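You operate a simulated robot arm through the tools that you are given. There is no shell and no other tool.

You are at the controls of a simulated robot arm. One attempt, no reset.

JOB
Put things in order on the kit bench. At the end: the blue piston stands where the orange piston stood; the white grease tub stands where the lamp guard stood; the orange piston stands where the white grease tub stood; the lamp guard from the kit bench stands on top of the brown release sheet; whatever was shut is shut again. Leave all else as you found it, and nothing knocked over.

It is judged by the outcome, as a careful person would: the job done as asked, and still so three seconds after it is handed in. It fails if anything else is knocked over, pushed out of place, dropped, spilled or broken. Flat cloth is picked up by pressing the open fingertips on it (5 to 10 N) and closing them slowly along it; thin cloth reads only 2 to 8 mm in the jaws.

ROBOT AND FRAMES
A 6-joint arm with a two-finger parallel gripper, fixed in place. Base frame: the origin is at the foot of the arm, x ahead of it, y to its left, z up; the work surface is at about z = 85. Readings come in cm, degrees, newtons and seconds.
With the tool pointing down near the work surface it reaches from about 26 to 68 cm from the base axis. Its first joint turns from -66.0 to 66.0 degrees. Payload 2.9 kg.
The tool frame sits at the grasp point between the pads (the TCP): z along the fingers, y along the line on which they close. The tips reach 3 cm beyond it. Largest opening 11 cm; finger width 2, thickness 1; the body of the gripper, 4.8 by 11.2 cm, starts 5.5 cm behind the TCP.
Orientation is told as [roll, pitch, yaw] about the base's x, y, z axes, in that order, counted from this pose: with the fingers straight down and closing along the base's y, the tool's x points along the base's -x, its y along +y and its z along -z.

CONTROLS
- The arm moves only by the tool servo_tool. Its argument "motion" is a list of rows, each a list of 3 entries, a list of its own where there are three numbers: the turn, a rotation vector about the tool's x, y, z in degrees, then the shift along the tool's x, y, z in cm, then the gripper command, from -1 (shut) to 1 (fully open), values between in proportion. In form: [[[rx, ry, rz], [tx, ty, tz], grip], ...]. A call has 1 to 20 rows; each row is the pose to reach, as a shift and turn from the pose commanded when the call began, along the tool's axes at that moment. A row lasts 0.2 s, in which the tool goes at most 5 cm and 8.6 degrees; a call with a longer step from one row to the next is refused whole, and so is a gripper value outside its range. Where a pose cannot be reached the arm comes as near as it can. A force on the tool above 40 N (or 10 N above the force at the start of the call, whichever is more), or a blocked arm, ends the call early, and 0.2 s more pass. The fingers move at their own pace (about 10.8 cm/s each) and stop on an object; they squeeze with about 21 N. The grip force told is the motor's: it shows also when the fingers shut on nothing. Time passes only in rows, and 0.2 s behind the last, so rows that repeat a pose let the fingers close. The reply holds the time, the measured pose of the TCP, the force on the tool along the base axes, the opening and the grip force, in the units named above and with some noise, with the torque about the TCP (base axes, N m) and any sound that the robot's microphone picked up.
- Cameras (640 x 400 px; columns grow to the right, rows downward): "scene" is fixed at [6.9, 42.19, 141.34]; the picture's right is [-0.85, -0.53, 0.00], its down [-0.21, 0.34, -0.92] and it looks along [0.49, -0.78, -0.40] (base axes); focal length 325 px, centre (320, 200). "wrist" rides on the gripper at [7.2, 1.7, -10.3] in the tool frame; the picture's right is [-0.23, 0.97, 0.00], its down [-0.76, -0.18, -0.62] and it looks along [-0.61, -0.14, 0.78] (tool axes); focal length 222 px, centre (320, 200). There is no depth. A picture from a camera that has moved, and an enlarged one, comes with that camera's place and axes in the base frame and with its lens. The place of the scene camera against the robot may be out by one fixed shift of up to 1.8 cm in any direction.
- get_image(camera): a new picture of that camera. The clock stands still meanwhile.
- enlarge(camera, box): a new picture of the part [left, top, right, bottom] of that camera's present view, enlarged. The clock stands still meanwhile.
- finish_job(): hands the job in; it is judged then, once.

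Places have to be worked out from the pictures, the camera data and where the tool is seen. Open the gripper and draw the arm clear of the work before you hand the job in, unless the task says otherwise.

The tools are called after "Request:" as name(argument=value, ...) on one line, values as JSON. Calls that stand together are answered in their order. servo_tool: Moves the arm, as the interface text tells. Its arguments: {"type":"object","properties":{"motion":{"type":"array","items":{"type":"array"}}},"required":["motion"]} The other tools are called the same way: get_image (camera) takes a picture; enlarge (camera, box) takes an enlarged picture of a part of a camera's view; finish_job () hands the job in.

At the start:

```text
time: 0.0
tcp_pos: [44.34, -22.65, 112.27]
tcp_rot: [-0.1, 0.0, 0.0]
wrist_force: [-0.5, -0.5, 0.3]
moment: [-0.01, 0.03, 0.0]
width: 11.02
grasp_force: 0.0
```

scene: 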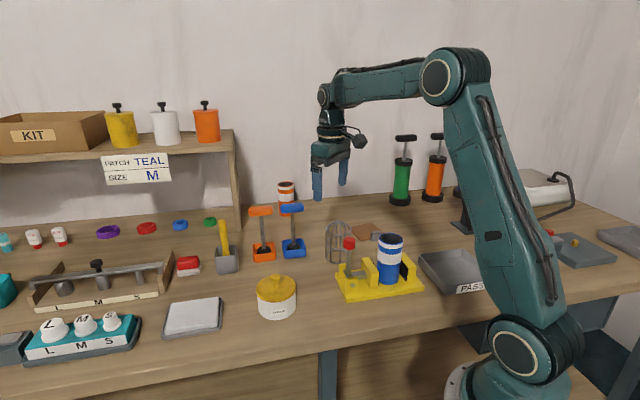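
wrist: 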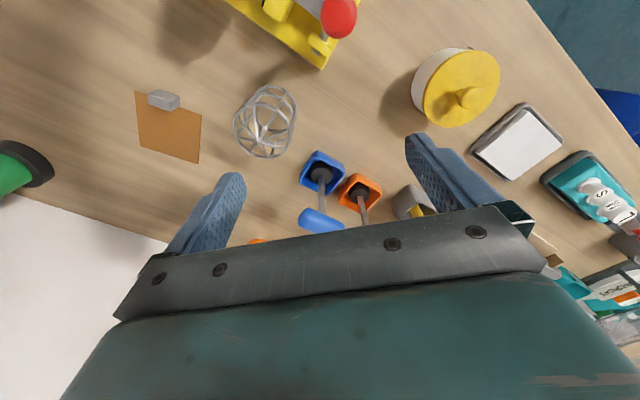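

I'll start by looking at the scene more closely to identify each of the objects before moving.

Request:
enlarge(camera="scene", box=[150, 170, 450, 357])

Request:
enlarge(camera="scene", box=[0, 90, 240, 240])

Request:
enlarge(camera="scene", box=[0, 220, 240, 370])

Request:
enlarge(camera="wrist", box=[120, 60, 440, 260])

Request:
enlarge(camera="scene", box=[380, 120, 640, 300])

```text
2.13 times, centred on (300, 264) of scene
camera zoom: at [6.9, 42.19, 141.34], right [-0.85, -0.53, 0.0], down [-0.21, 0.34, -0.92], along [0.49, -0.78, -0.4], focal length 694 px, centre (363, 64)
```

zoom: 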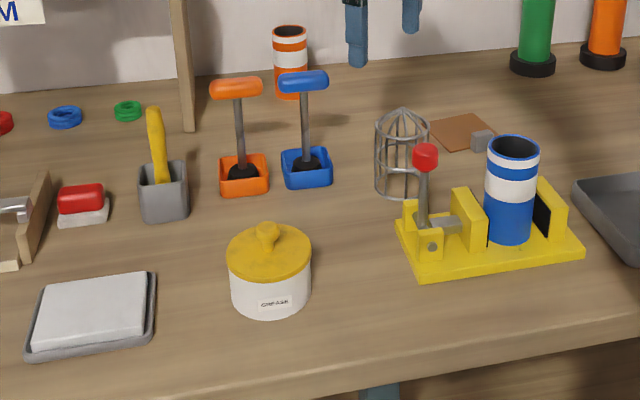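

```text
2.67 times, centred on (120, 165) of scene
camera zoom: at [6.9, 42.19, 141.34], right [-0.85, -0.53, 0.0], down [-0.21, 0.34, -0.92], along [0.49, -0.78, -0.4], focal length 867 px, centre (853, 293)
```

zoom: 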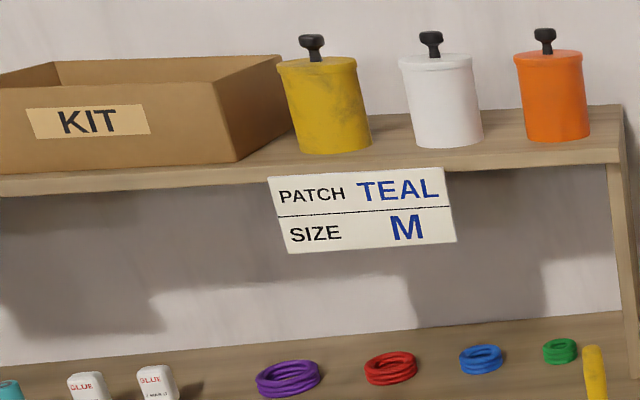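

```text
2.67 times, centred on (120, 295) of scene
camera zoom: at [6.9, 42.19, 141.34], right [-0.85, -0.53, 0.0], down [-0.21, 0.34, -0.92], along [0.49, -0.78, -0.4], focal length 867 px, centre (853, -53)
```

zoom: 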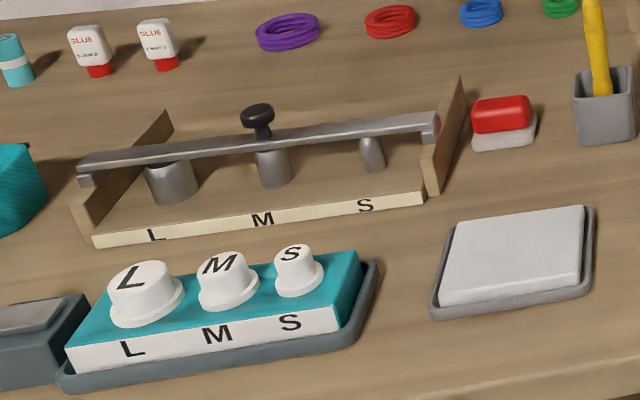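

```text
2.00 times, centred on (280, 160) of wrist
camera zoom: at [37.26, -21.08, 122.65], right [0.23, 0.97, 0.0], down [0.76, -0.18, 0.62], along [0.61, -0.14, -0.78], focal length 444 px, centre (400, 280)
```

zoom: 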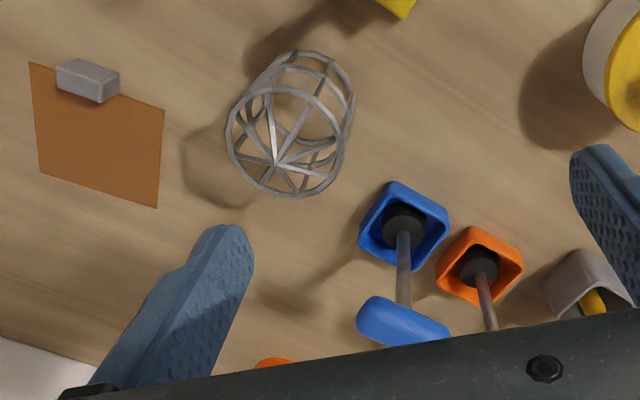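

```text
2.22 times, centred on (510, 210) of scene
camera zoom: at [6.9, 42.19, 141.34], right [-0.85, -0.53, 0.0], down [-0.21, 0.34, -0.92], along [0.49, -0.78, -0.4], focal length 723 px, centre (-102, 178)
```

zoom: 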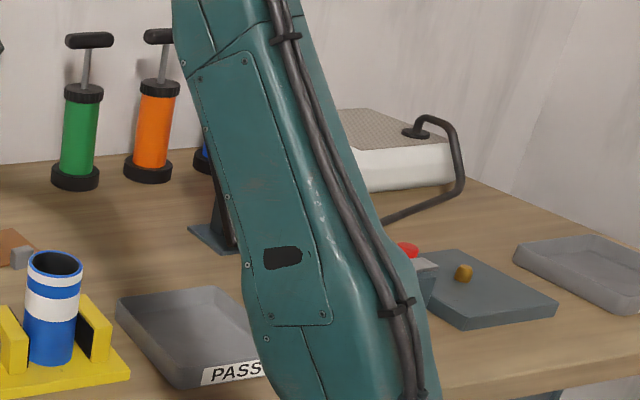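

The pictures show the guard near (46.5, -31), the blue piston near (58.5, -26), the orange piston near (64.5, -19), the tub near (49, -5) and the sheet near (46, -50). I'll draw the arm back at its present height for a better wrist view of the tub and pistons.

Request:
servo_tool(motion=[[[0, 0, 0], [4, 4, 0], 1], [[0, 0, 0], [8, 8, 0], 1], [[0, 0, 0], [12, 12, 0], 1], [[0, 0, 0], [12, 12, 0], 1]])

Request:
get_image(camera="wrist")

Request:
get_image(camera="scene")

```text
refused: row 1 steps farther than a row can; nothing moved
```

```text
taken
camera wrist: at [37.26, -21.08, 122.65], right [0.23, 0.97, 0.0], down [0.76, -0.18, 0.62], along [0.61, -0.14, -0.78], focal length 222 px, centre (320, 200)
```

wrist: 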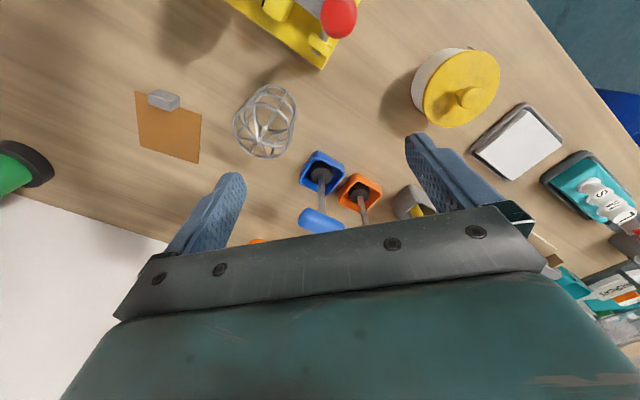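

```text
taken
```

scene: 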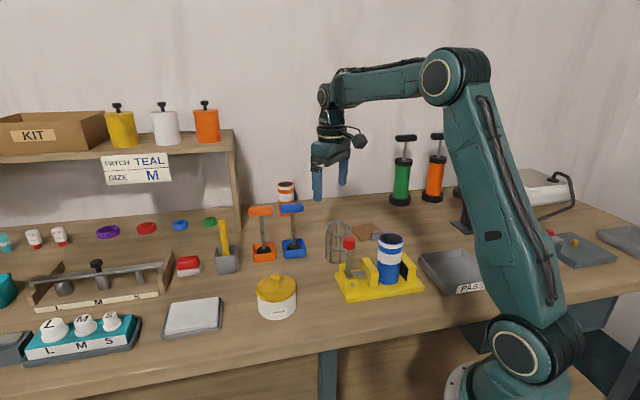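

The first row was refused because a 4+4 cm diagonal is longer than the 5 cm limit. I'll repeat the same move in smaller steps.

Request:
servo_tool(motion=[[[0, 0, 0], [3, 3, 0], 1], [[0, 0, 0], [6, 6, 0], 1], [[0, 0, 0], [9, 9, 0], 1], [[0, 0, 0], [12, 12, 0], 1], [[0, 0, 0], [12, 12, 0], 1]])

Request:
get_image(camera="wrist")

Request:
get_image(camera="scene")

```text
time: 1.2
tcp_pos: [32.6, -10.6, 111.8]
tcp_rot: [0.0, 0.0, 0.1]
wrist_force: [0.1, 0.0, -0.5]
moment: [0.05, -0.02, -0.01]
width: 10.99
grasp_force: 0.1
```

```text
taken
camera wrist: at [25.45, -9.01, 122.24], right [0.23, 0.97, 0.0], down [0.76, -0.18, 0.62], along [0.61, -0.14, -0.78], focal length 222 px, centre (320, 200)
```

wrist: 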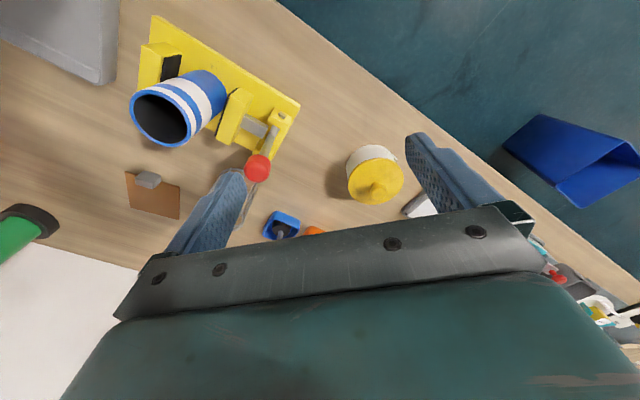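

```text
taken
```

scene: 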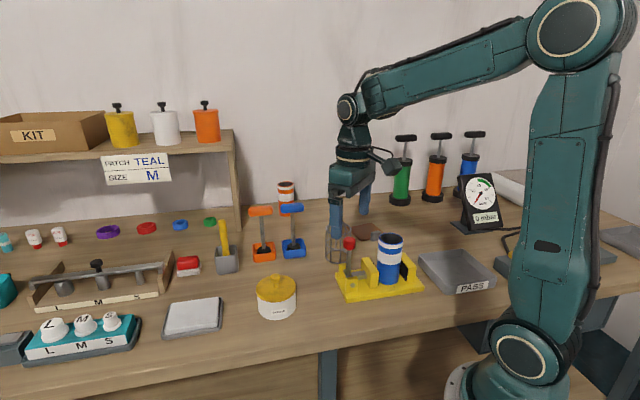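

The view has the tub and part of the pistons. I'll enlarge the important areas to judge the tub's lid and the piston bases.

Request:
enlarge(camera="wrist", box=[310, 120, 438, 200])

Request:
enlarge(camera="scene", box=[240, 190, 368, 270])

Request:
enlarge(camera="scene", box=[230, 260, 326, 320])

Request:
enlarge(camera="scene", box=[320, 200, 448, 280])

```text
5.00 times, centred on (374, 160) of wrist
camera zoom: at [25.45, -9.01, 122.24], right [0.23, 0.97, 0.0], down [0.76, -0.18, 0.62], along [0.61, -0.14, -0.78], focal length 1111 px, centre (50, 400)
```

zoom: 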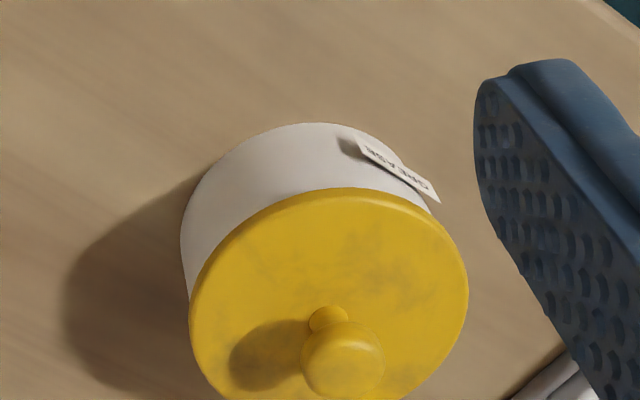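

```text
5.00 times, centred on (304, 230) of scene
camera zoom: at [6.9, 42.19, 141.34], right [-0.85, -0.53, 0.0], down [-0.21, 0.34, -0.92], along [0.49, -0.78, -0.4], focal length 1626 px, centre (400, 50)
```

zoom: 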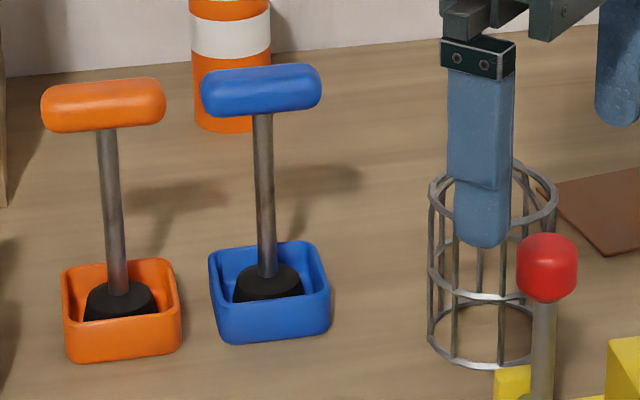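

```text
6.67 times, centred on (278, 290) of scene
camera zoom: at [6.9, 42.19, 141.34], right [-0.85, -0.53, 0.0], down [-0.21, 0.34, -0.92], along [0.49, -0.78, -0.4], focal length 2168 px, centre (600, -400)
```

zoom: 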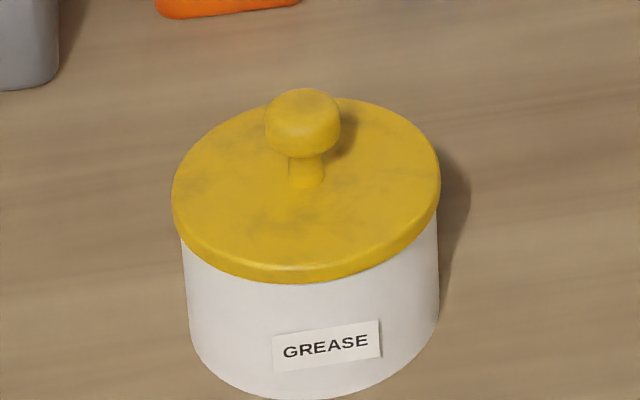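

```text
5.00 times, centred on (384, 240) of scene
camera zoom: at [6.9, 42.19, 141.34], right [-0.85, -0.53, 0.0], down [-0.21, 0.34, -0.92], along [0.49, -0.78, -0.4], focal length 1626 px, centre (0, 0)
```

zoom: 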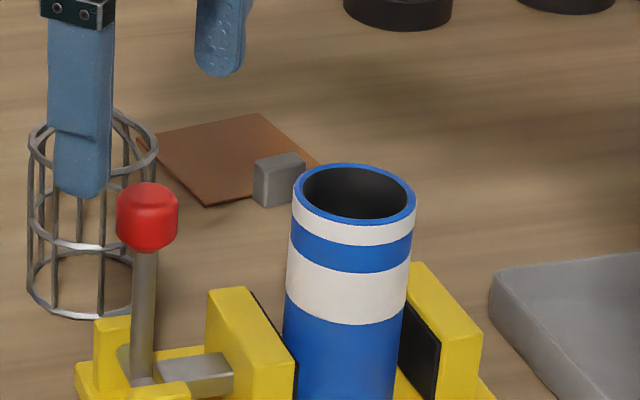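

The lid overhangs the tub body slightly, so the tub must be gripped by its body rather than lifted by the lid or its rim. Next I'll move to look closely at the release sheet and the guard from about (36, -36, 112), with the tool yawed toward them.

Request:
servo_tool(motion=[[[0, 0, 7.5], [-0.6, -4.2, 0], 1], [[0, 0, 15], [-1.2, -8.4, 0], 1], [[0, 0, 22.5], [-1.8, -12.6, 0], 1], [[0, 0, 30], [-2.4, -16.8, 0], 1], [[0, 0, 37.5], [-3.0, -21, 0], 1], [[0, 0, 45], [-3.4, -25.2, 0], 1], [[0, 0, 45], [-3.4, -25.2, 0], 1]])

Request:
get_image(camera="wrist")

Request:
get_image(camera="scene")

```text
time: 2.8
tcp_pos: [35.82, -35.81, 112.04]
tcp_rot: [0.0, 0.0, -45.1]
wrist_force: [0.2, 0.5, -0.1]
moment: [-0.01, 0.01, -0.01]
width: 10.98
grasp_force: 0.0
```

```text
taken
camera wrist: at [31.94, -29.52, 122.44], right [0.85, 0.53, 0.0], down [0.41, -0.67, 0.62], along [0.33, -0.53, -0.78], focal length 222 px, centre (320, 200)
```

wrist: 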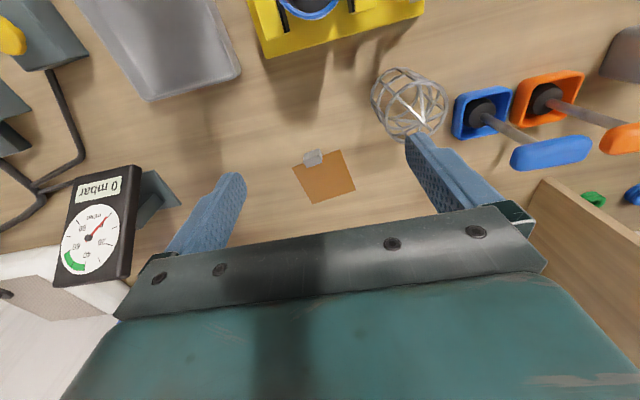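

```text
taken
```

scene: 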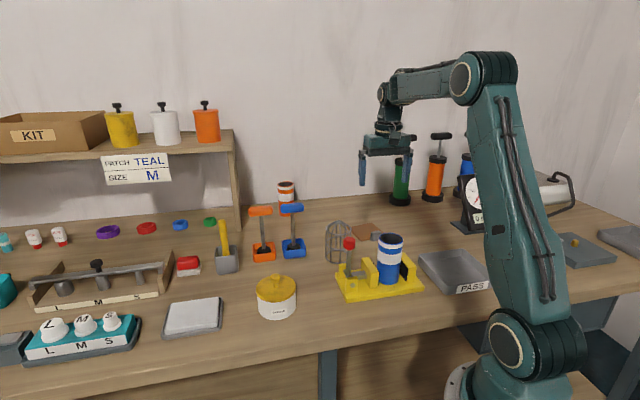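

Request:
enlarge(camera="wrist", box=[260, 130, 388, 210])

Request:
enlarge(camera="wrist", box=[360, 50, 520, 150])

Request:
enlarge(camera="wrist", box=[440, 60, 640, 185])

```text
5.00 times, centred on (324, 170) of wrist
camera zoom: at [31.94, -29.52, 122.44], right [0.85, 0.53, 0.0], down [0.41, -0.67, 0.62], along [0.33, -0.53, -0.78], focal length 1111 px, centre (300, 350)
```

zoom: 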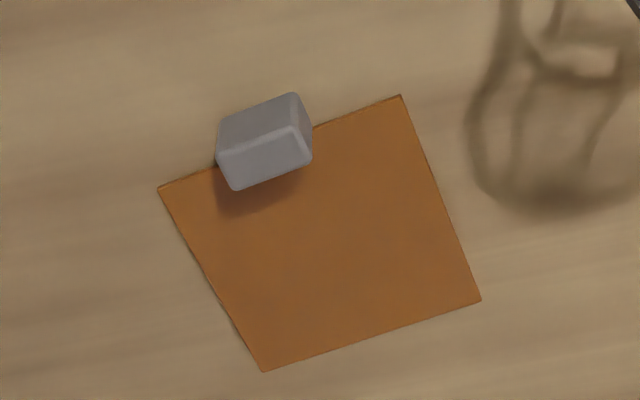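

```text
4.00 times, centred on (440, 100) of wrist
camera zoom: at [31.94, -29.52, 122.44], right [0.85, 0.53, 0.0], down [0.41, -0.67, 0.62], along [0.33, -0.53, -0.78], focal length 888 px, centre (-160, 600)
```

zoom: 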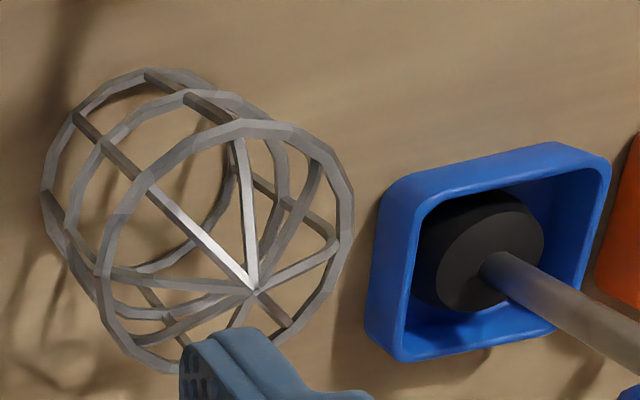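

```text
3.20 times, centred on (540, 122) of wrist
camera zoom: at [31.94, -29.52, 122.44], right [0.85, 0.53, 0.0], down [0.41, -0.67, 0.62], along [0.33, -0.53, -0.78], focal length 711 px, centre (-384, 448)
```

zoom: 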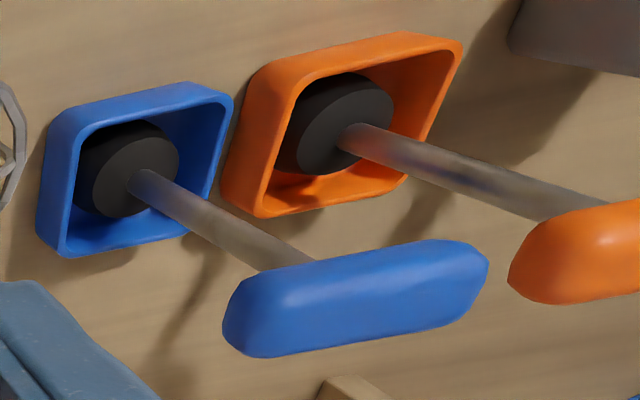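

The sheet is a 10×10 cm square centred near (45.8, -49.8), and the block only laps its inner edge by about 0.5 cm. The guard is at about (46.55, -30.8), roughly 7.6 cm in diameter, with its apex near z = 97.5. I'll move above it and check the alignment.

Request:
servo_tool(motion=[[[0, 0, 0], [-1.0, 2.8, 1.5], 1], [[0, 0, 0], [-2.0, 5.6, 3.0], 1], [[0, 0, 0], [-3.0, 8.4, 4.5], 1], [[0, 0, 0], [-4.03, 11.14, 6], 1], [[0, 0, 0], [-4.03, 11.14, 6], 1], [[0, 0, 0], [-4.03, 11.14, 6], 1]])

Request:
get_image(camera="wrist")

Request:
enlarge(camera="scene", box=[240, 150, 432, 270])

```text
time: 4.2
tcp_pos: [46.6, -30.85, 106.41]
tcp_rot: [0.0, 0.0, -45.1]
wrist_force: [-0.1, 0.1, -0.3]
moment: [0.04, -0.03, 0.0]
width: 11.0
grasp_force: 0.0
```

```text
taken
camera wrist: at [42.82, -24.62, 116.68], right [0.85, 0.53, 0.0], down [0.41, -0.66, 0.62], along [0.33, -0.53, -0.78], focal length 222 px, centre (320, 200)
```

wrist: 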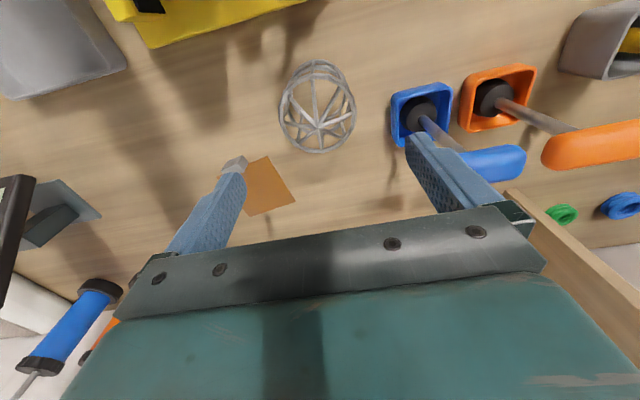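

```text
3.33 times, centred on (336, 210) of scene
camera zoom: at [6.9, 42.19, 141.34], right [-0.85, -0.53, 0.0], down [-0.21, 0.34, -0.92], along [0.49, -0.78, -0.4], focal length 1084 px, centre (267, 167)
```

zoom: 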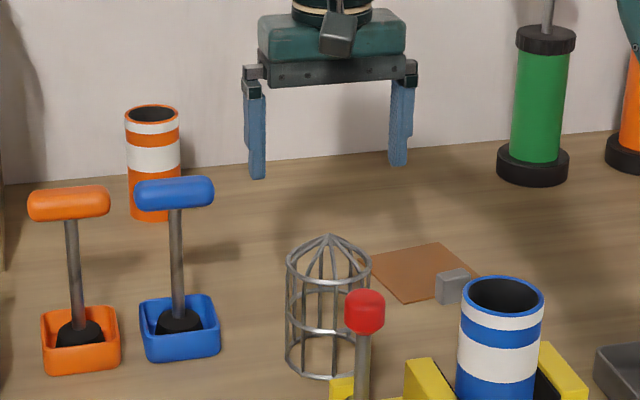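

The guard's apex appears at about (318, 127) px, against a prediction of (319, 129) for perfect alignment. I'll enlarge to confirm the base ring too.

Request:
enlarge(camera="wrist", box=[264, 50, 376, 120])

Request:
enlarge(camera="wrist", box=[264, 90, 376, 160])

```text
5.71 times, centred on (320, 85) of wrist
camera zoom: at [42.82, -24.62, 116.68], right [0.85, 0.53, 0.0], down [0.41, -0.66, 0.62], along [0.33, -0.53, -0.78], focal length 1269 px, centre (320, 857)
```

zoom: 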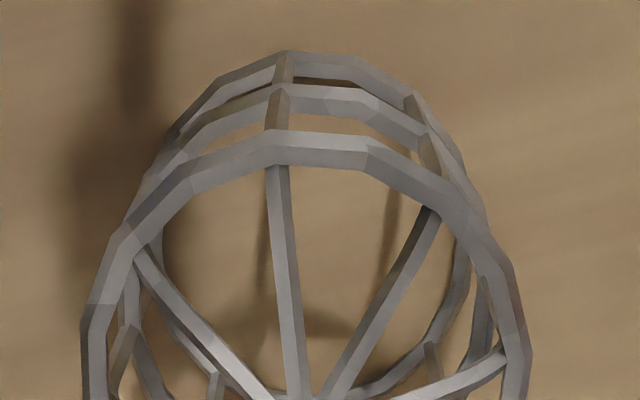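

```text
5.71 times, centred on (320, 125) of wrist
camera zoom: at [42.82, -24.62, 116.68], right [0.85, 0.53, 0.0], down [0.41, -0.66, 0.62], along [0.33, -0.53, -0.78], focal length 1269 px, centre (320, 629)
```

zoom: 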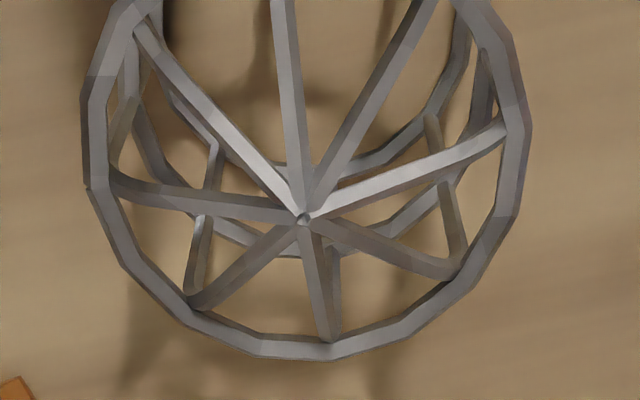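

The alignment is within about 2 mm. I'll descend straight down about 13.2 cm, to TCP z ≈ 92.9, which keeps the palm about 1 cm above the apex.

Request:
servo_tool(motion=[[[0, 0, 0], [0.1, -0.1, 4], 1], [[0, 0, 0], [0.1, -0.1, 8], 1], [[0, 0, 0], [0.1, -0.1, 11], 1], [[0, 0, 0], [0.1, -0.1, 13.2], 1], [[0, 0, 0], [0.1, -0.1, 13.2], 1]])

Request:
get_image(camera="wrist")

Request:
enlarge(camera="scene", box=[240, 170, 432, 290])

```text
time: 5.4
tcp_pos: [46.31, -30.92, 93.11]
tcp_rot: [0.1, 0.0, -45.0]
wrist_force: [-0.1, 0.5, 0.4]
moment: [0.0, 0.01, -0.02]
width: 10.98
grasp_force: 0.2
```

```text
taken
camera wrist: at [42.51, -24.65, 103.48], right [0.85, 0.53, 0.0], down [0.41, -0.66, 0.62], along [0.33, -0.53, -0.78], focal length 222 px, centre (320, 200)
```

wrist: 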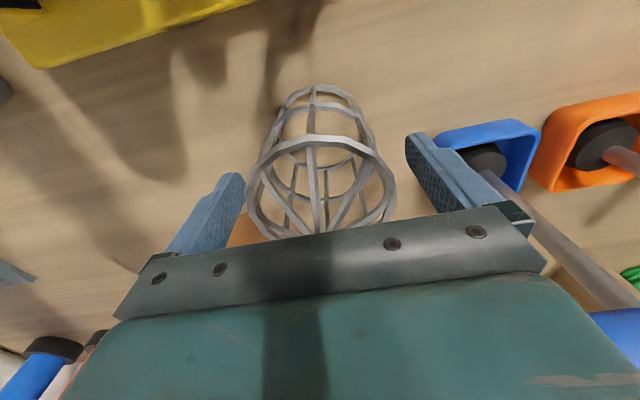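

```text
3.33 times, centred on (336, 230) of scene
camera zoom: at [6.9, 42.19, 141.34], right [-0.85, -0.53, 0.0], down [-0.21, 0.34, -0.92], along [0.49, -0.78, -0.4], focal length 1084 px, centre (267, 100)
```

zoom: 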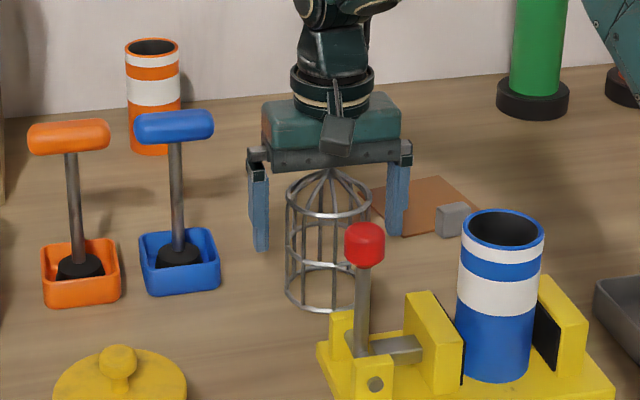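

The fingers straddle the guard evenly. I'll close in graded steps and let the grip settle.

Request:
servo_tool(motion=[[[0, 0, 0], [0, 0, 0], 0.6], [[0, 0, 0], [0, 0, 0], 0.45], [[0, 0, 0], [0, 0, 0], 0.3], [[0, 0, 0], [0, 0, 0], -0.2], [[0, 0, 0], [0, 0, 0], -1], [[0, 0, 0], [0, 0, 0], -1]])

Request:
get_image(camera="wrist")

```text
time: 6.8
tcp_pos: [46.46, -30.89, 93.11]
tcp_rot: [0.0, 0.0, -45.1]
wrist_force: [0.3, 0.0, 0.2]
moment: [-0.04, 0.05, 0.01]
width: 7.88
grasp_force: 20.9
```

```text
taken
camera wrist: at [42.51, -24.65, 103.52], right [0.85, 0.53, 0.0], down [0.41, -0.66, 0.62], along [0.33, -0.53, -0.78], focal length 222 px, centre (320, 200)
```

wrist: 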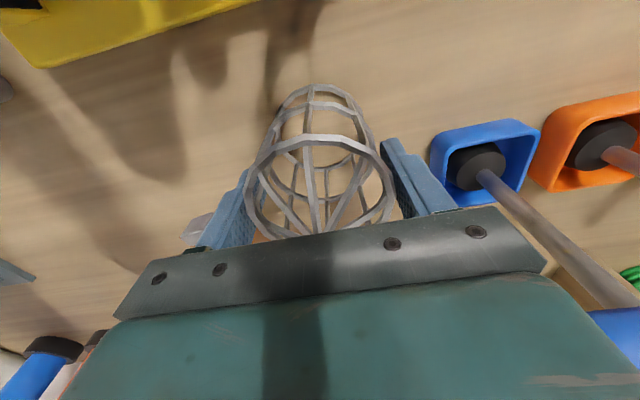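

The guard is held at a width of 7.88 cm. I'll lift it 6 cm and check that it comes up cleanly.

Request:
servo_tool(motion=[[[0, 0, 0], [0, 0, -1], -1], [[0, 0, 0], [0, 0, -3], -1], [[0, 0, 0], [0, 0, -5], -1], [[0, 0, 0], [0, 0, -6], -1], [[0, 0, 0], [0, 0, -6], -1]])

Request:
enlarge(camera="scene", box=[240, 170, 432, 290])

```text
time: 8.0
tcp_pos: [46.37, -30.9, 99.26]
tcp_rot: [0.1, 0.0, -45.0]
wrist_force: [0.6, -0.2, -1.0]
moment: [0.01, 0.01, 0.03]
width: 7.87
grasp_force: 20.8
```

```text
3.33 times, centred on (336, 230) of scene
camera zoom: at [6.9, 42.19, 141.34], right [-0.85, -0.53, 0.0], down [-0.21, 0.34, -0.92], along [0.49, -0.78, -0.4], focal length 1084 px, centre (267, 100)
```

zoom: 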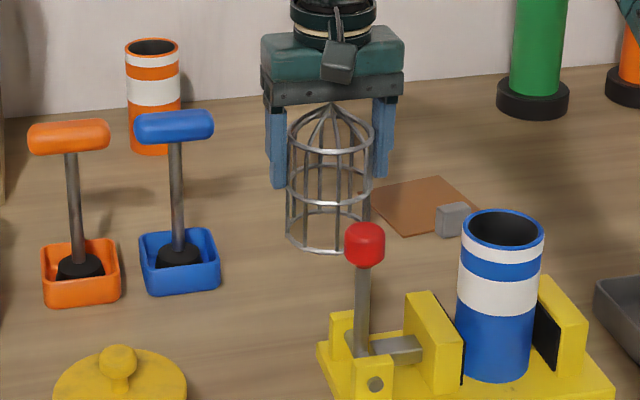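

The guard lifted cleanly and hangs upright. Now I'll carry it over the sheet to TCP ≈ (46.0, -49.9).

Request:
servo_tool(motion=[[[0, 0, 0], [-1.6, -1.7, 0], -1], [[0, 0, 0], [-4.6, -4.8, 0], -1], [[0, 0, 0], [-7.7, -8.0, 0], -1], [[0, 0, 0], [-10.6, -11.1, 0], -1], [[0, 0, 0], [-12.5, -13.1, 0], -1], [[0, 0, 0], [-13.13, -13.74, 0], -1], [[0, 0, 0], [-13.13, -13.74, 0], -1]])

Request:
get_image(camera="wrist")

Request:
enlarge(camera="scene", box=[300, 130, 492, 250])

```text
time: 9.6
tcp_pos: [45.44, -49.09, 99.06]
tcp_rot: [0.0, 0.0, -45.0]
wrist_force: [0.0, 0.7, -0.9]
moment: [-0.01, 0.0, 0.03]
width: 7.85
grasp_force: 20.8
out of reach, approached as far as the arm can: row 5, 6, 7
```

```text
taken
camera wrist: at [41.59, -42.8, 109.43], right [0.85, 0.53, 0.0], down [0.41, -0.66, 0.62], along [0.33, -0.53, -0.78], focal length 222 px, centre (320, 200)
```

wrist: 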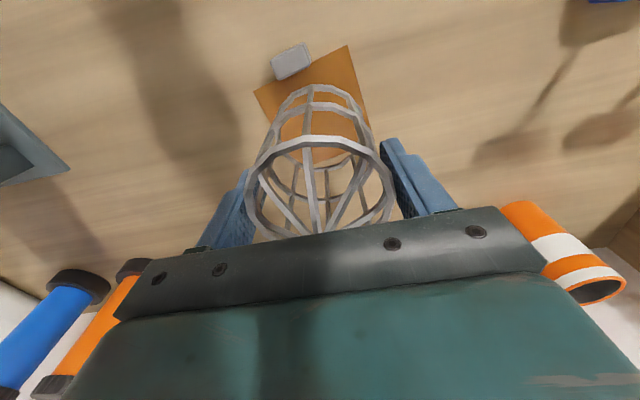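

```text
3.33 times, centred on (396, 190) of scene
camera zoom: at [6.9, 42.19, 141.34], right [-0.85, -0.53, 0.0], down [-0.21, 0.34, -0.92], along [0.49, -0.78, -0.4], focal length 1084 px, centre (67, 233)
```

zoom: 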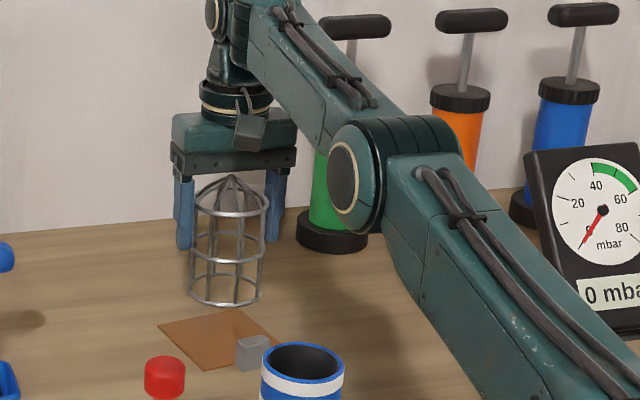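

The arm stopped about 1 cm short, at radius 66.9 and z = 99. Reach should grow lower down, so I'll descend 3 cm (guard bottom still about 3 cm above the sheet and clear of the block) and see where it ends.

Request:
servo_tool(motion=[[[0, 0, 0], [0, 0, 1.5], -1], [[0, 0, 0], [0, 0, 3], -1], [[0, 0, 0], [0, 0, 3], -1]])

Request:
get_image(camera="wrist")

```text
time: 10.4
tcp_pos: [45.45, -49.04, 95.88]
tcp_rot: [0.0, 0.0, -45.0]
wrist_force: [0.2, 0.5, -1.8]
moment: [0.0, 0.01, -0.02]
width: 7.84
grasp_force: 21.3
```

```text
taken
camera wrist: at [41.59, -42.76, 106.27], right [0.85, 0.53, 0.0], down [0.41, -0.66, 0.62], along [0.33, -0.53, -0.78], focal length 222 px, centre (320, 200)
```

wrist: 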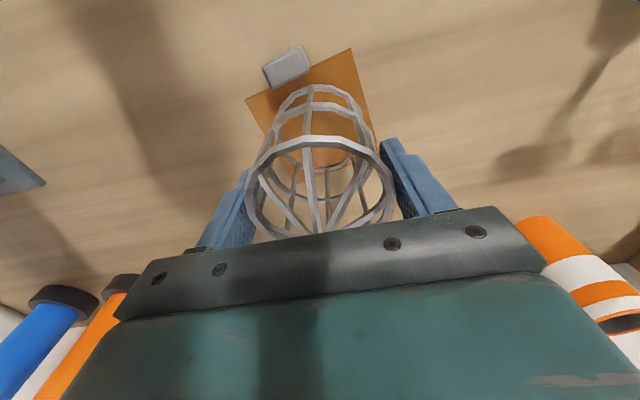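

The command pose clamps to what is reachable. At this lower height I'll try extending the remaining 1 cm outward.

Request:
servo_tool(motion=[[[0, 0, 0], [-0.5, -0.1, 0], -1], [[0, 0, 0], [-0.99, -0.21, 0], -1], [[0, 0, 0], [-0.99, -0.21, 0], -1]])

Request:
get_image(camera="wrist")

Request:
enlarge(camera="wrist", box=[230, 30, 390, 130])

Request:
enlarge(camera="scene", box=[320, 170, 432, 240])

```text
time: 11.2
tcp_pos: [45.84, -49.58, 96.02]
tcp_rot: [0.0, 0.0, -45.0]
wrist_force: [0.1, 0.1, -0.5]
moment: [-0.01, -0.01, 0.01]
width: 7.8
grasp_force: 21.0
out of reach, approached as far as the arm can: row 2, 3
```

```text
taken
camera wrist: at [42.02, -43.24, 106.36], right [0.85, 0.53, 0.0], down [0.41, -0.66, 0.62], along [0.33, -0.53, -0.78], focal length 222 px, centre (320, 200)
```

wrist: 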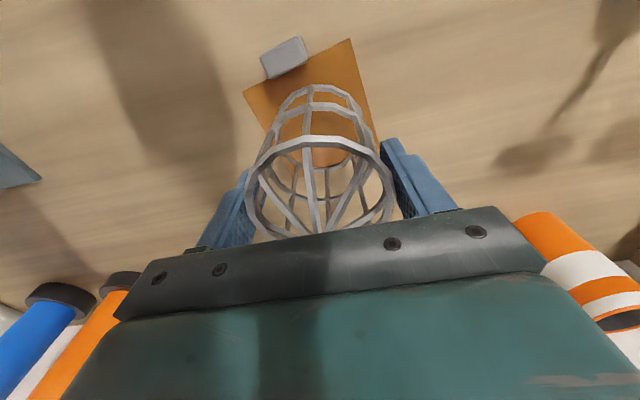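

```text
4.00 times, centred on (310, 80) of wrist
camera zoom: at [42.02, -43.24, 106.36], right [0.85, 0.53, 0.0], down [0.41, -0.66, 0.62], along [0.33, -0.53, -0.78], focal length 888 px, centre (360, 680)
```

zoom: 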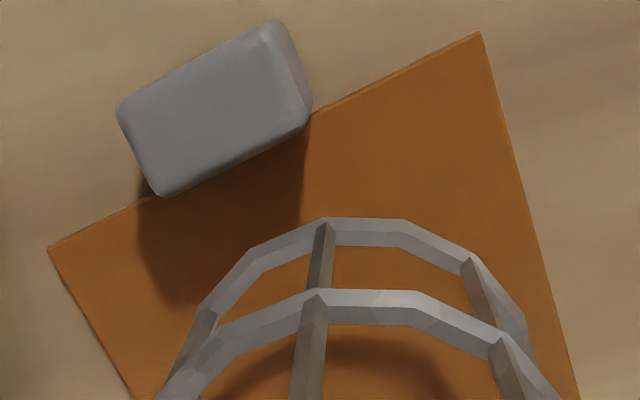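

```text
5.71 times, centred on (376, 205) of scene
camera zoom: at [6.9, 42.19, 141.34], right [-0.85, -0.53, 0.0], down [-0.21, 0.34, -0.92], along [0.49, -0.78, -0.4], focal length 1858 px, centre (0, 171)
```

zoom: 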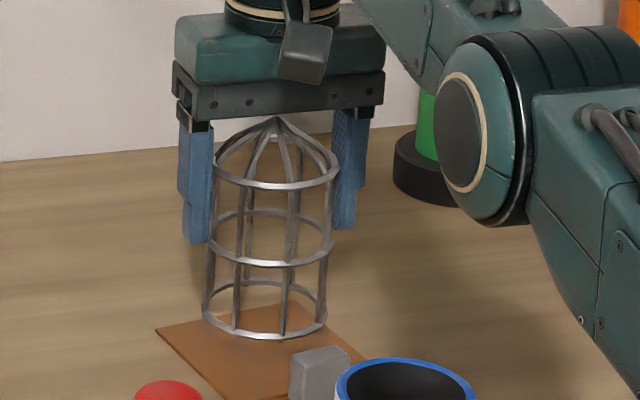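

The guard is now centred over the sheet to within about 3 mm, with about 1 cm clearance to the block. I'll lower it slowly, watching the force.

Request:
servo_tool(motion=[[[0, 0, 0], [0, 0, 1.2], -1], [[0, 0, 0], [0, 0, 2.2], -1], [[0, 0, 0], [0, 0, 2.5], -1], [[0, 0, 0], [0, 0, 2.6], -1], [[0, 0, 0], [0, 0, 2.6], -1]])

Request:
enlarge(camera="scene", box=[320, 170, 432, 240])

```text
time: 12.4
tcp_pos: [45.78, -49.59, 93.51]
tcp_rot: [0.1, -0.1, -45.0]
wrist_force: [0.3, 1.6, 7.9]
moment: [0.15, 0.16, -0.11]
width: 7.81
grasp_force: 21.2
```

```text
5.71 times, centred on (376, 205) of scene
camera zoom: at [6.89, 42.2, 141.34], right [-0.85, -0.53, 0.0], down [-0.21, 0.34, -0.92], along [0.49, -0.78, -0.4], focal length 1858 px, centre (0, 171)
```

zoom: 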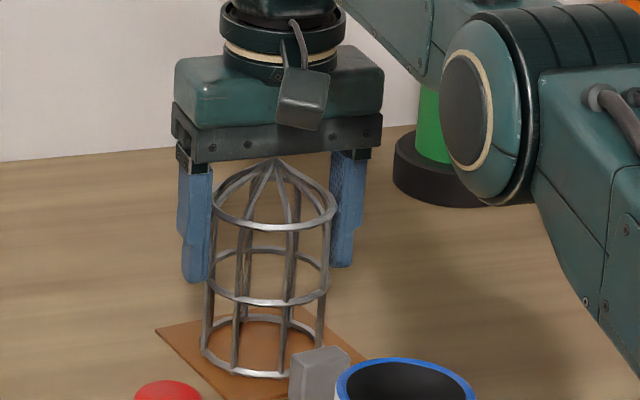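

The 7.9 N upward force shows the guard is resting on the sheet. I'll open gently, then rise straight up.

Request:
servo_tool(motion=[[[0, 0, 0], [0, 0, 0], 0.45], [[0, 0, 0], [0, 0, 0], 0.5], [[0, 0, 0], [0, 0, 0], 0.7], [[0, 0, 0], [0, 0, 0], 1], [[0, 0, 0], [0, 0, 0], 1]])

Request:
get_image(camera="wrist")

```text
time: 13.6
tcp_pos: [45.75, -49.68, 93.27]
tcp_rot: [-0.1, 0.0, -45.0]
wrist_force: [-0.3, 0.9, -0.5]
moment: [-0.01, 0.0, 0.0]
width: 11.03
grasp_force: 0.1
```

```text
taken
camera wrist: at [41.98, -43.32, 103.7], right [0.85, 0.53, 0.0], down [0.41, -0.66, 0.62], along [0.33, -0.53, -0.78], focal length 222 px, centre (320, 200)
```

wrist: 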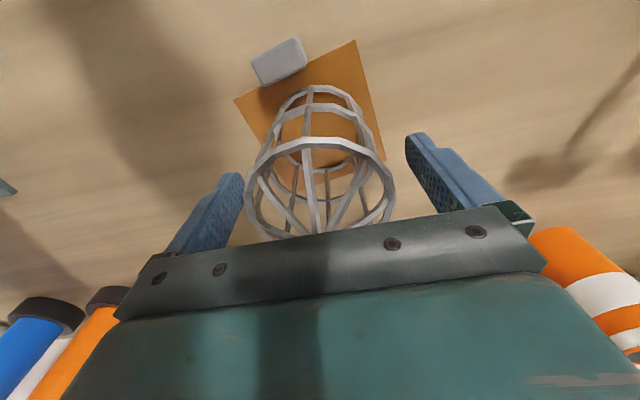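

The guard stands free on the sheet. I'll rise while drawing slightly inward, because reach shrinks with height, and then look at the result.

Request:
servo_tool(motion=[[[0, 0, 0], [0.2, 0, -2], 1], [[0, 0, 0], [0.6, 0, -5], 1], [[0, 0, 0], [1.2, 0, -9], 1], [[0, 0, 0], [2.0, 0, -13], 1], [[0, 0, 0], [5, 0, -16], 1], [[0, 0, 0], [9, 0, -17], 1], [[0, 0, 0], [9, 0, -17], 1]])

Request:
get_image(camera="wrist")

Request:
get_image(camera="scene")

```text
time: 15.2
tcp_pos: [39.71, -43.39, 110.3]
tcp_rot: [0.0, -0.1, -45.0]
wrist_force: [0.4, -0.4, 0.5]
moment: [0.02, 0.01, -0.01]
width: 10.99
grasp_force: 0.1
out of reach, approached as far as the arm can: row 4
```

```text
taken
camera wrist: at [35.82, -37.19, 120.7], right [0.85, 0.53, 0.0], down [0.41, -0.66, 0.62], along [0.33, -0.53, -0.78], focal length 222 px, centre (320, 200)
```

wrist: 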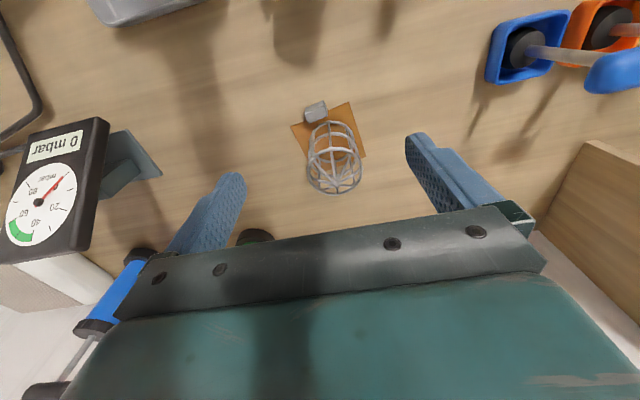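

```text
taken
```

scene: 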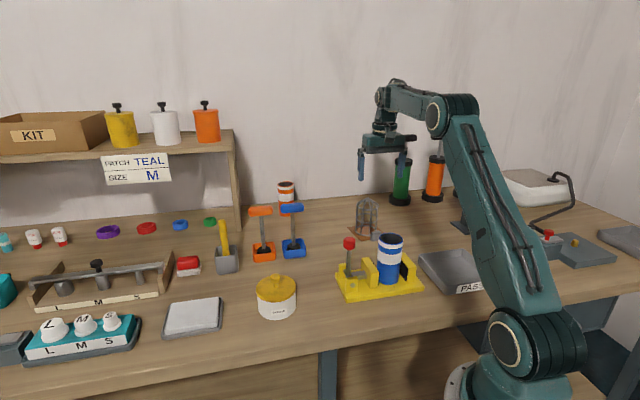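

The guard is standing well on the sheet. Next I'll travel at height to above the tub at about (48.9, -4.4, 108), keeping the yaw at -45°.

Request:
servo_tool(motion=[[[0, 0, 0], [1.5, 2.4, 0], 1], [[0, 0, 0], [4.0, 6.4, 0], 1], [[0, 0, 0], [6.5, 10.5, 0], 1], [[0, 0, 0], [9.0, 14.6, 0], 1], [[0, 0, 0], [11.5, 18.6, 0], 1], [[0, 0, 0], [14.0, 22.6, 0], 1], [[0, 0, 0], [16.5, 26.7, 0], 1], [[0, 0, 0], [19.0, 30.7, 1], 1], [[0, 0, 0], [21.07, 34.08, 2], 1], [[0, 0, 0], [21.07, 34.08, 2], 1]])

Request:
get_image(camera="wrist")

Request:
enlarge(camera="scene", box=[180, 190, 372, 310])

```text
time: 17.4
tcp_pos: [48.94, -4.11, 108.44]
tcp_rot: [0.0, 0.0, -45.0]
wrist_force: [-0.3, 0.2, -0.4]
moment: [-0.03, 0.01, 0.03]
width: 11.0
grasp_force: 0.1
```

```text
taken
camera wrist: at [45.03, 2.15, 118.84], right [0.85, 0.53, 0.0], down [0.41, -0.66, 0.62], along [0.33, -0.53, -0.78], focal length 222 px, centre (320, 200)
```

wrist: 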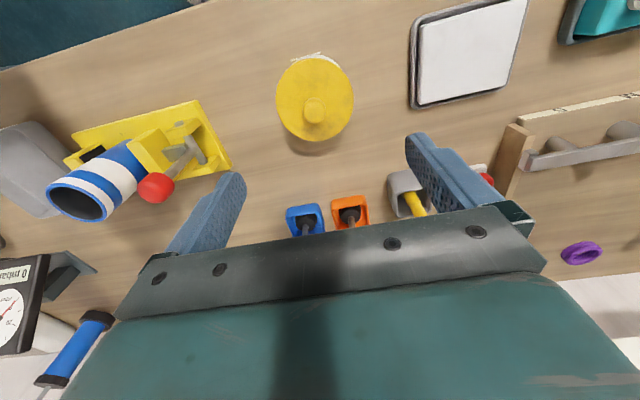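

```text
3.33 times, centred on (276, 250) of scene
camera zoom: at [6.9, 42.19, 141.34], right [-0.85, -0.53, 0.0], down [-0.21, 0.34, -0.92], along [0.49, -0.78, -0.4], focal length 1084 px, centre (467, 33)
```

zoom: 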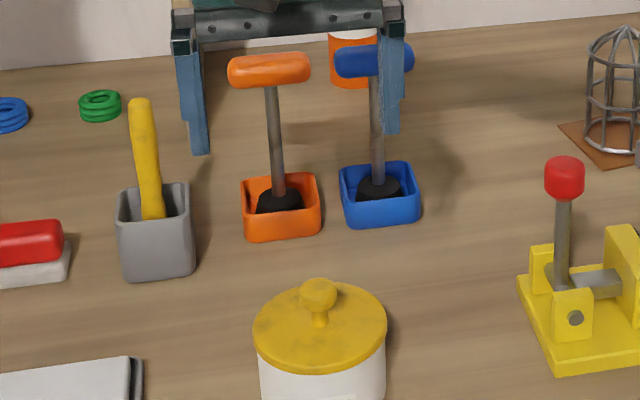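

Request:
enlarge(camera="wrist", box=[251, 40, 379, 120])

Request:
enlarge(camera="wrist", box=[251, 80, 379, 160])

Request:
enlarge(camera="wrist", box=[190, 120, 382, 240])

```text
5.00 times, centred on (315, 80) of wrist
camera zoom: at [45.03, 2.15, 118.84], right [0.85, 0.53, 0.0], down [0.41, -0.66, 0.62], along [0.33, -0.53, -0.78], focal length 1111 px, centre (345, 800)
```

zoom: 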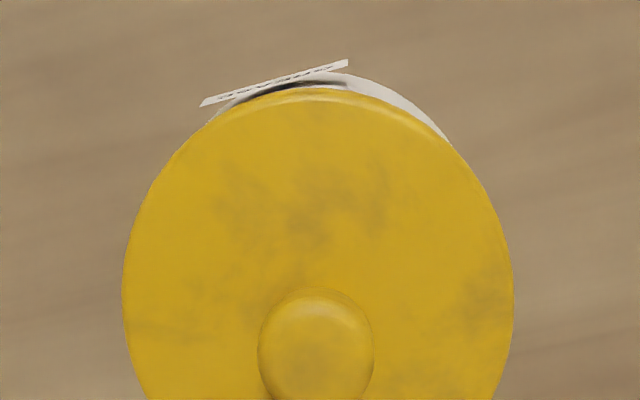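

```text
5.00 times, centred on (315, 120) of wrist
camera zoom: at [45.03, 2.15, 118.84], right [0.85, 0.53, 0.0], down [0.41, -0.66, 0.62], along [0.33, -0.53, -0.78], focal length 1111 px, centre (345, 600)
```

zoom: 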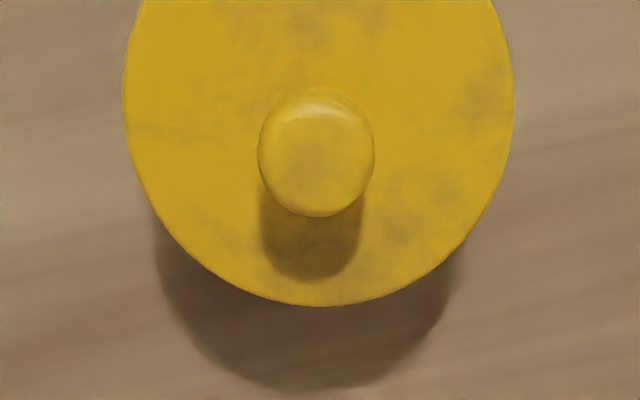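

```text
3.33 times, centred on (286, 180) of wrist
camera zoom: at [45.03, 2.15, 118.84], right [0.85, 0.53, 0.0], down [0.41, -0.66, 0.62], along [0.33, -0.53, -0.78], focal length 740 px, centre (433, 267)
```

zoom: 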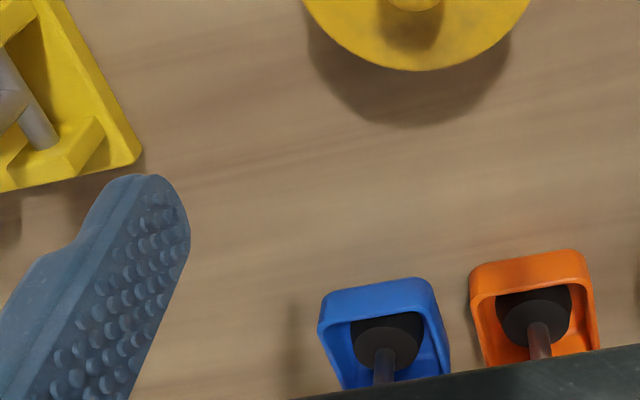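

From the lid outline I get the lid centre at about (48.6, -4.9), its top at z ≈ 90.2, and the knob (about 2.7 cm) centred near z = 92.6. The lid must come off first, because knob and overhang prevent a body grip. I'll centre over the knob, narrow the jaws and stop at z ≈ 99 to check.

Request:
servo_tool(motion=[[[0, 0, 0], [-0.35, -0.7, 3.5], 0.5], [[0, 0, 0], [-0.35, -0.7, 7], 0.0], [[0, 0, 0], [-0.35, -0.7, 9.5], 0.0], [[0, 0, 0], [-0.35, -0.7, 9.5], 0.0], [[0, 0, 0], [-0.35, -0.7, 9.5], 0.0]])

Request:
get_image(camera="wrist")

Request:
enlarge(camera="scene", box=[200, 230, 344, 320])

```text
time: 18.6
tcp_pos: [48.57, -4.96, 98.86]
tcp_rot: [0.0, 0.0, -45.0]
wrist_force: [-0.1, -0.1, -0.3]
moment: [-0.03, 0.0, 0.02]
width: 5.48
grasp_force: 0.0
```

```text
taken
camera wrist: at [44.6, 1.25, 109.19], right [0.85, 0.53, 0.0], down [0.41, -0.66, 0.62], along [0.33, -0.53, -0.78], focal length 222 px, centre (320, 200)
```

wrist: 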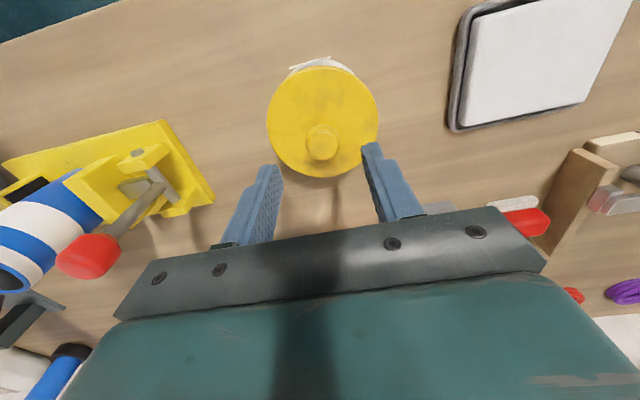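

```text
4.44 times, centred on (272, 275) of scene
camera zoom: at [6.9, 42.19, 141.34], right [-0.85, -0.53, 0.0], down [-0.21, 0.34, -0.92], along [0.49, -0.78, -0.4], focal length 1446 px, centre (533, -133)
```

zoom: 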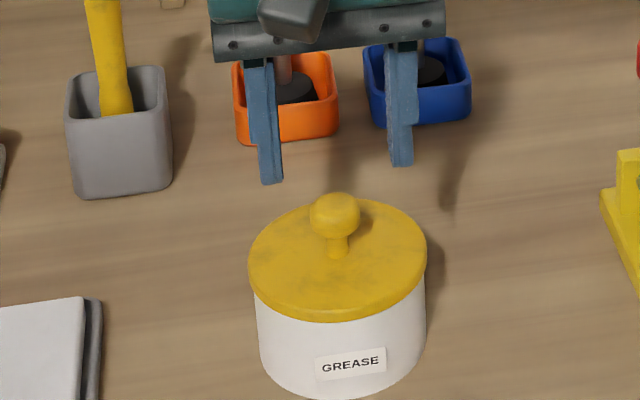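

I'll enlarge this view to refine the knob's position relative to the tool axis.

Request:
enlarge(camera="wrist", box=[256, 50, 400, 140])

Request:
enlarge(camera="wrist", box=[256, 100, 400, 190])

```text
4.44 times, centred on (328, 95) of wrist
camera zoom: at [44.6, 1.25, 109.19], right [0.85, 0.53, 0.0], down [0.41, -0.66, 0.62], along [0.33, -0.53, -0.78], focal length 987 px, centre (284, 667)
```

zoom: 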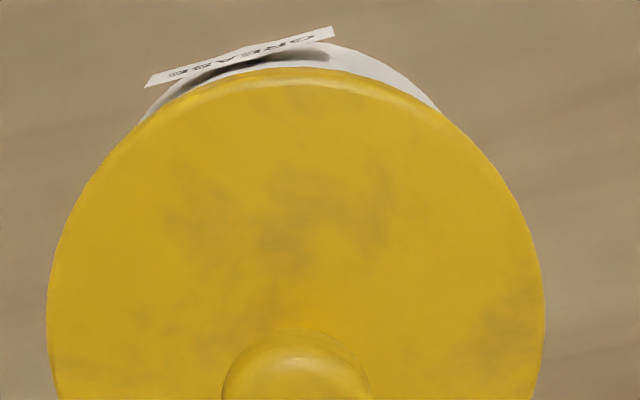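

```text
4.44 times, centred on (328, 145) of wrist
camera zoom: at [44.6, 1.25, 109.19], right [0.85, 0.53, 0.0], down [0.41, -0.66, 0.62], along [0.33, -0.53, -0.78], focal length 987 px, centre (284, 444)
```

zoom: 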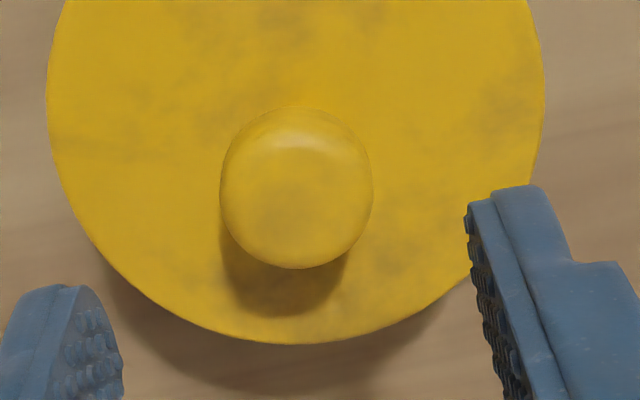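

Combining the two heights gives the lid top at z ≈ 91.0, the knob equator at z ≈ 93.3, and a small lateral correction of about 0.2 cm. I'll apply that, descend to z ≈ 94.9 (tips about 0.9 cm above the lid) and close slowly on the knob.

Request:
servo_tool(motion=[[[0, 0, 0], [0.2, 0.25, 1.5], 0], [[0, 0, 0], [0.2, 0.25, 3], 0], [[0, 0, 0], [0.2, 0.25, 4], 0], [[0, 0, 0], [0.2, 0.25, 4], 0], [[0, 0, 0], [0.2, 0.25, 4], -0.3], [[0, 0, 0], [0.2, 0.25, 4], -0.45], [[0, 0, 0], [0.2, 0.25, 4], -0.55], [[0, 0, 0], [0.2, 0.25, 4], -0.8], [[0, 0, 0], [0.2, 0.25, 4], -1], [[0, 0, 0], [0.2, 0.25, 4], -1]])

Request:
get_image(camera="wrist")

Request:
enlarge(camera="scene", box=[200, 230, 344, 320])

```text
time: 20.8
tcp_pos: [48.4, -4.72, 94.87]
tcp_rot: [0.0, 0.0, -45.0]
wrist_force: [-0.6, 0.9, -0.4]
moment: [-0.01, 0.02, -0.05]
width: 2.4
grasp_force: 21.2
heard: snap
```

```text
taken
camera wrist: at [44.6, 1.59, 105.22], right [0.85, 0.53, 0.0], down [0.41, -0.66, 0.62], along [0.33, -0.53, -0.78], focal length 222 px, centre (320, 200)
```

wrist: 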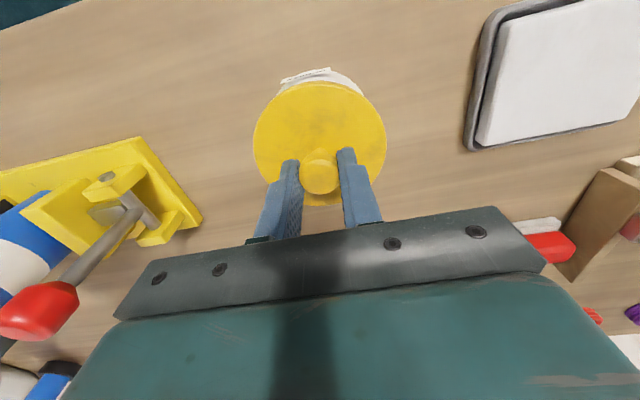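

```text
4.44 times, centred on (272, 275) of scene
camera zoom: at [6.9, 42.19, 141.34], right [-0.85, -0.53, 0.0], down [-0.21, 0.34, -0.92], along [0.49, -0.78, -0.4], focal length 1446 px, centre (533, -133)
```

zoom: 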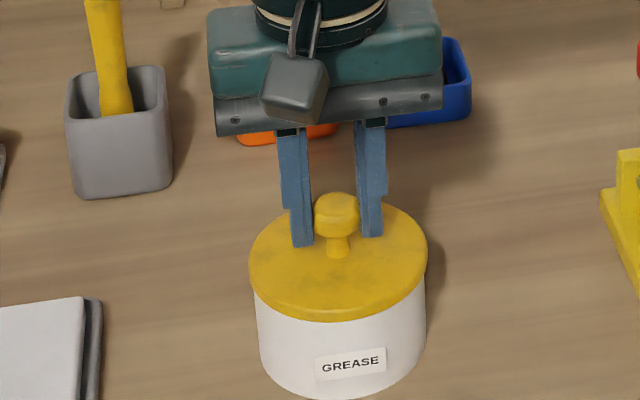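

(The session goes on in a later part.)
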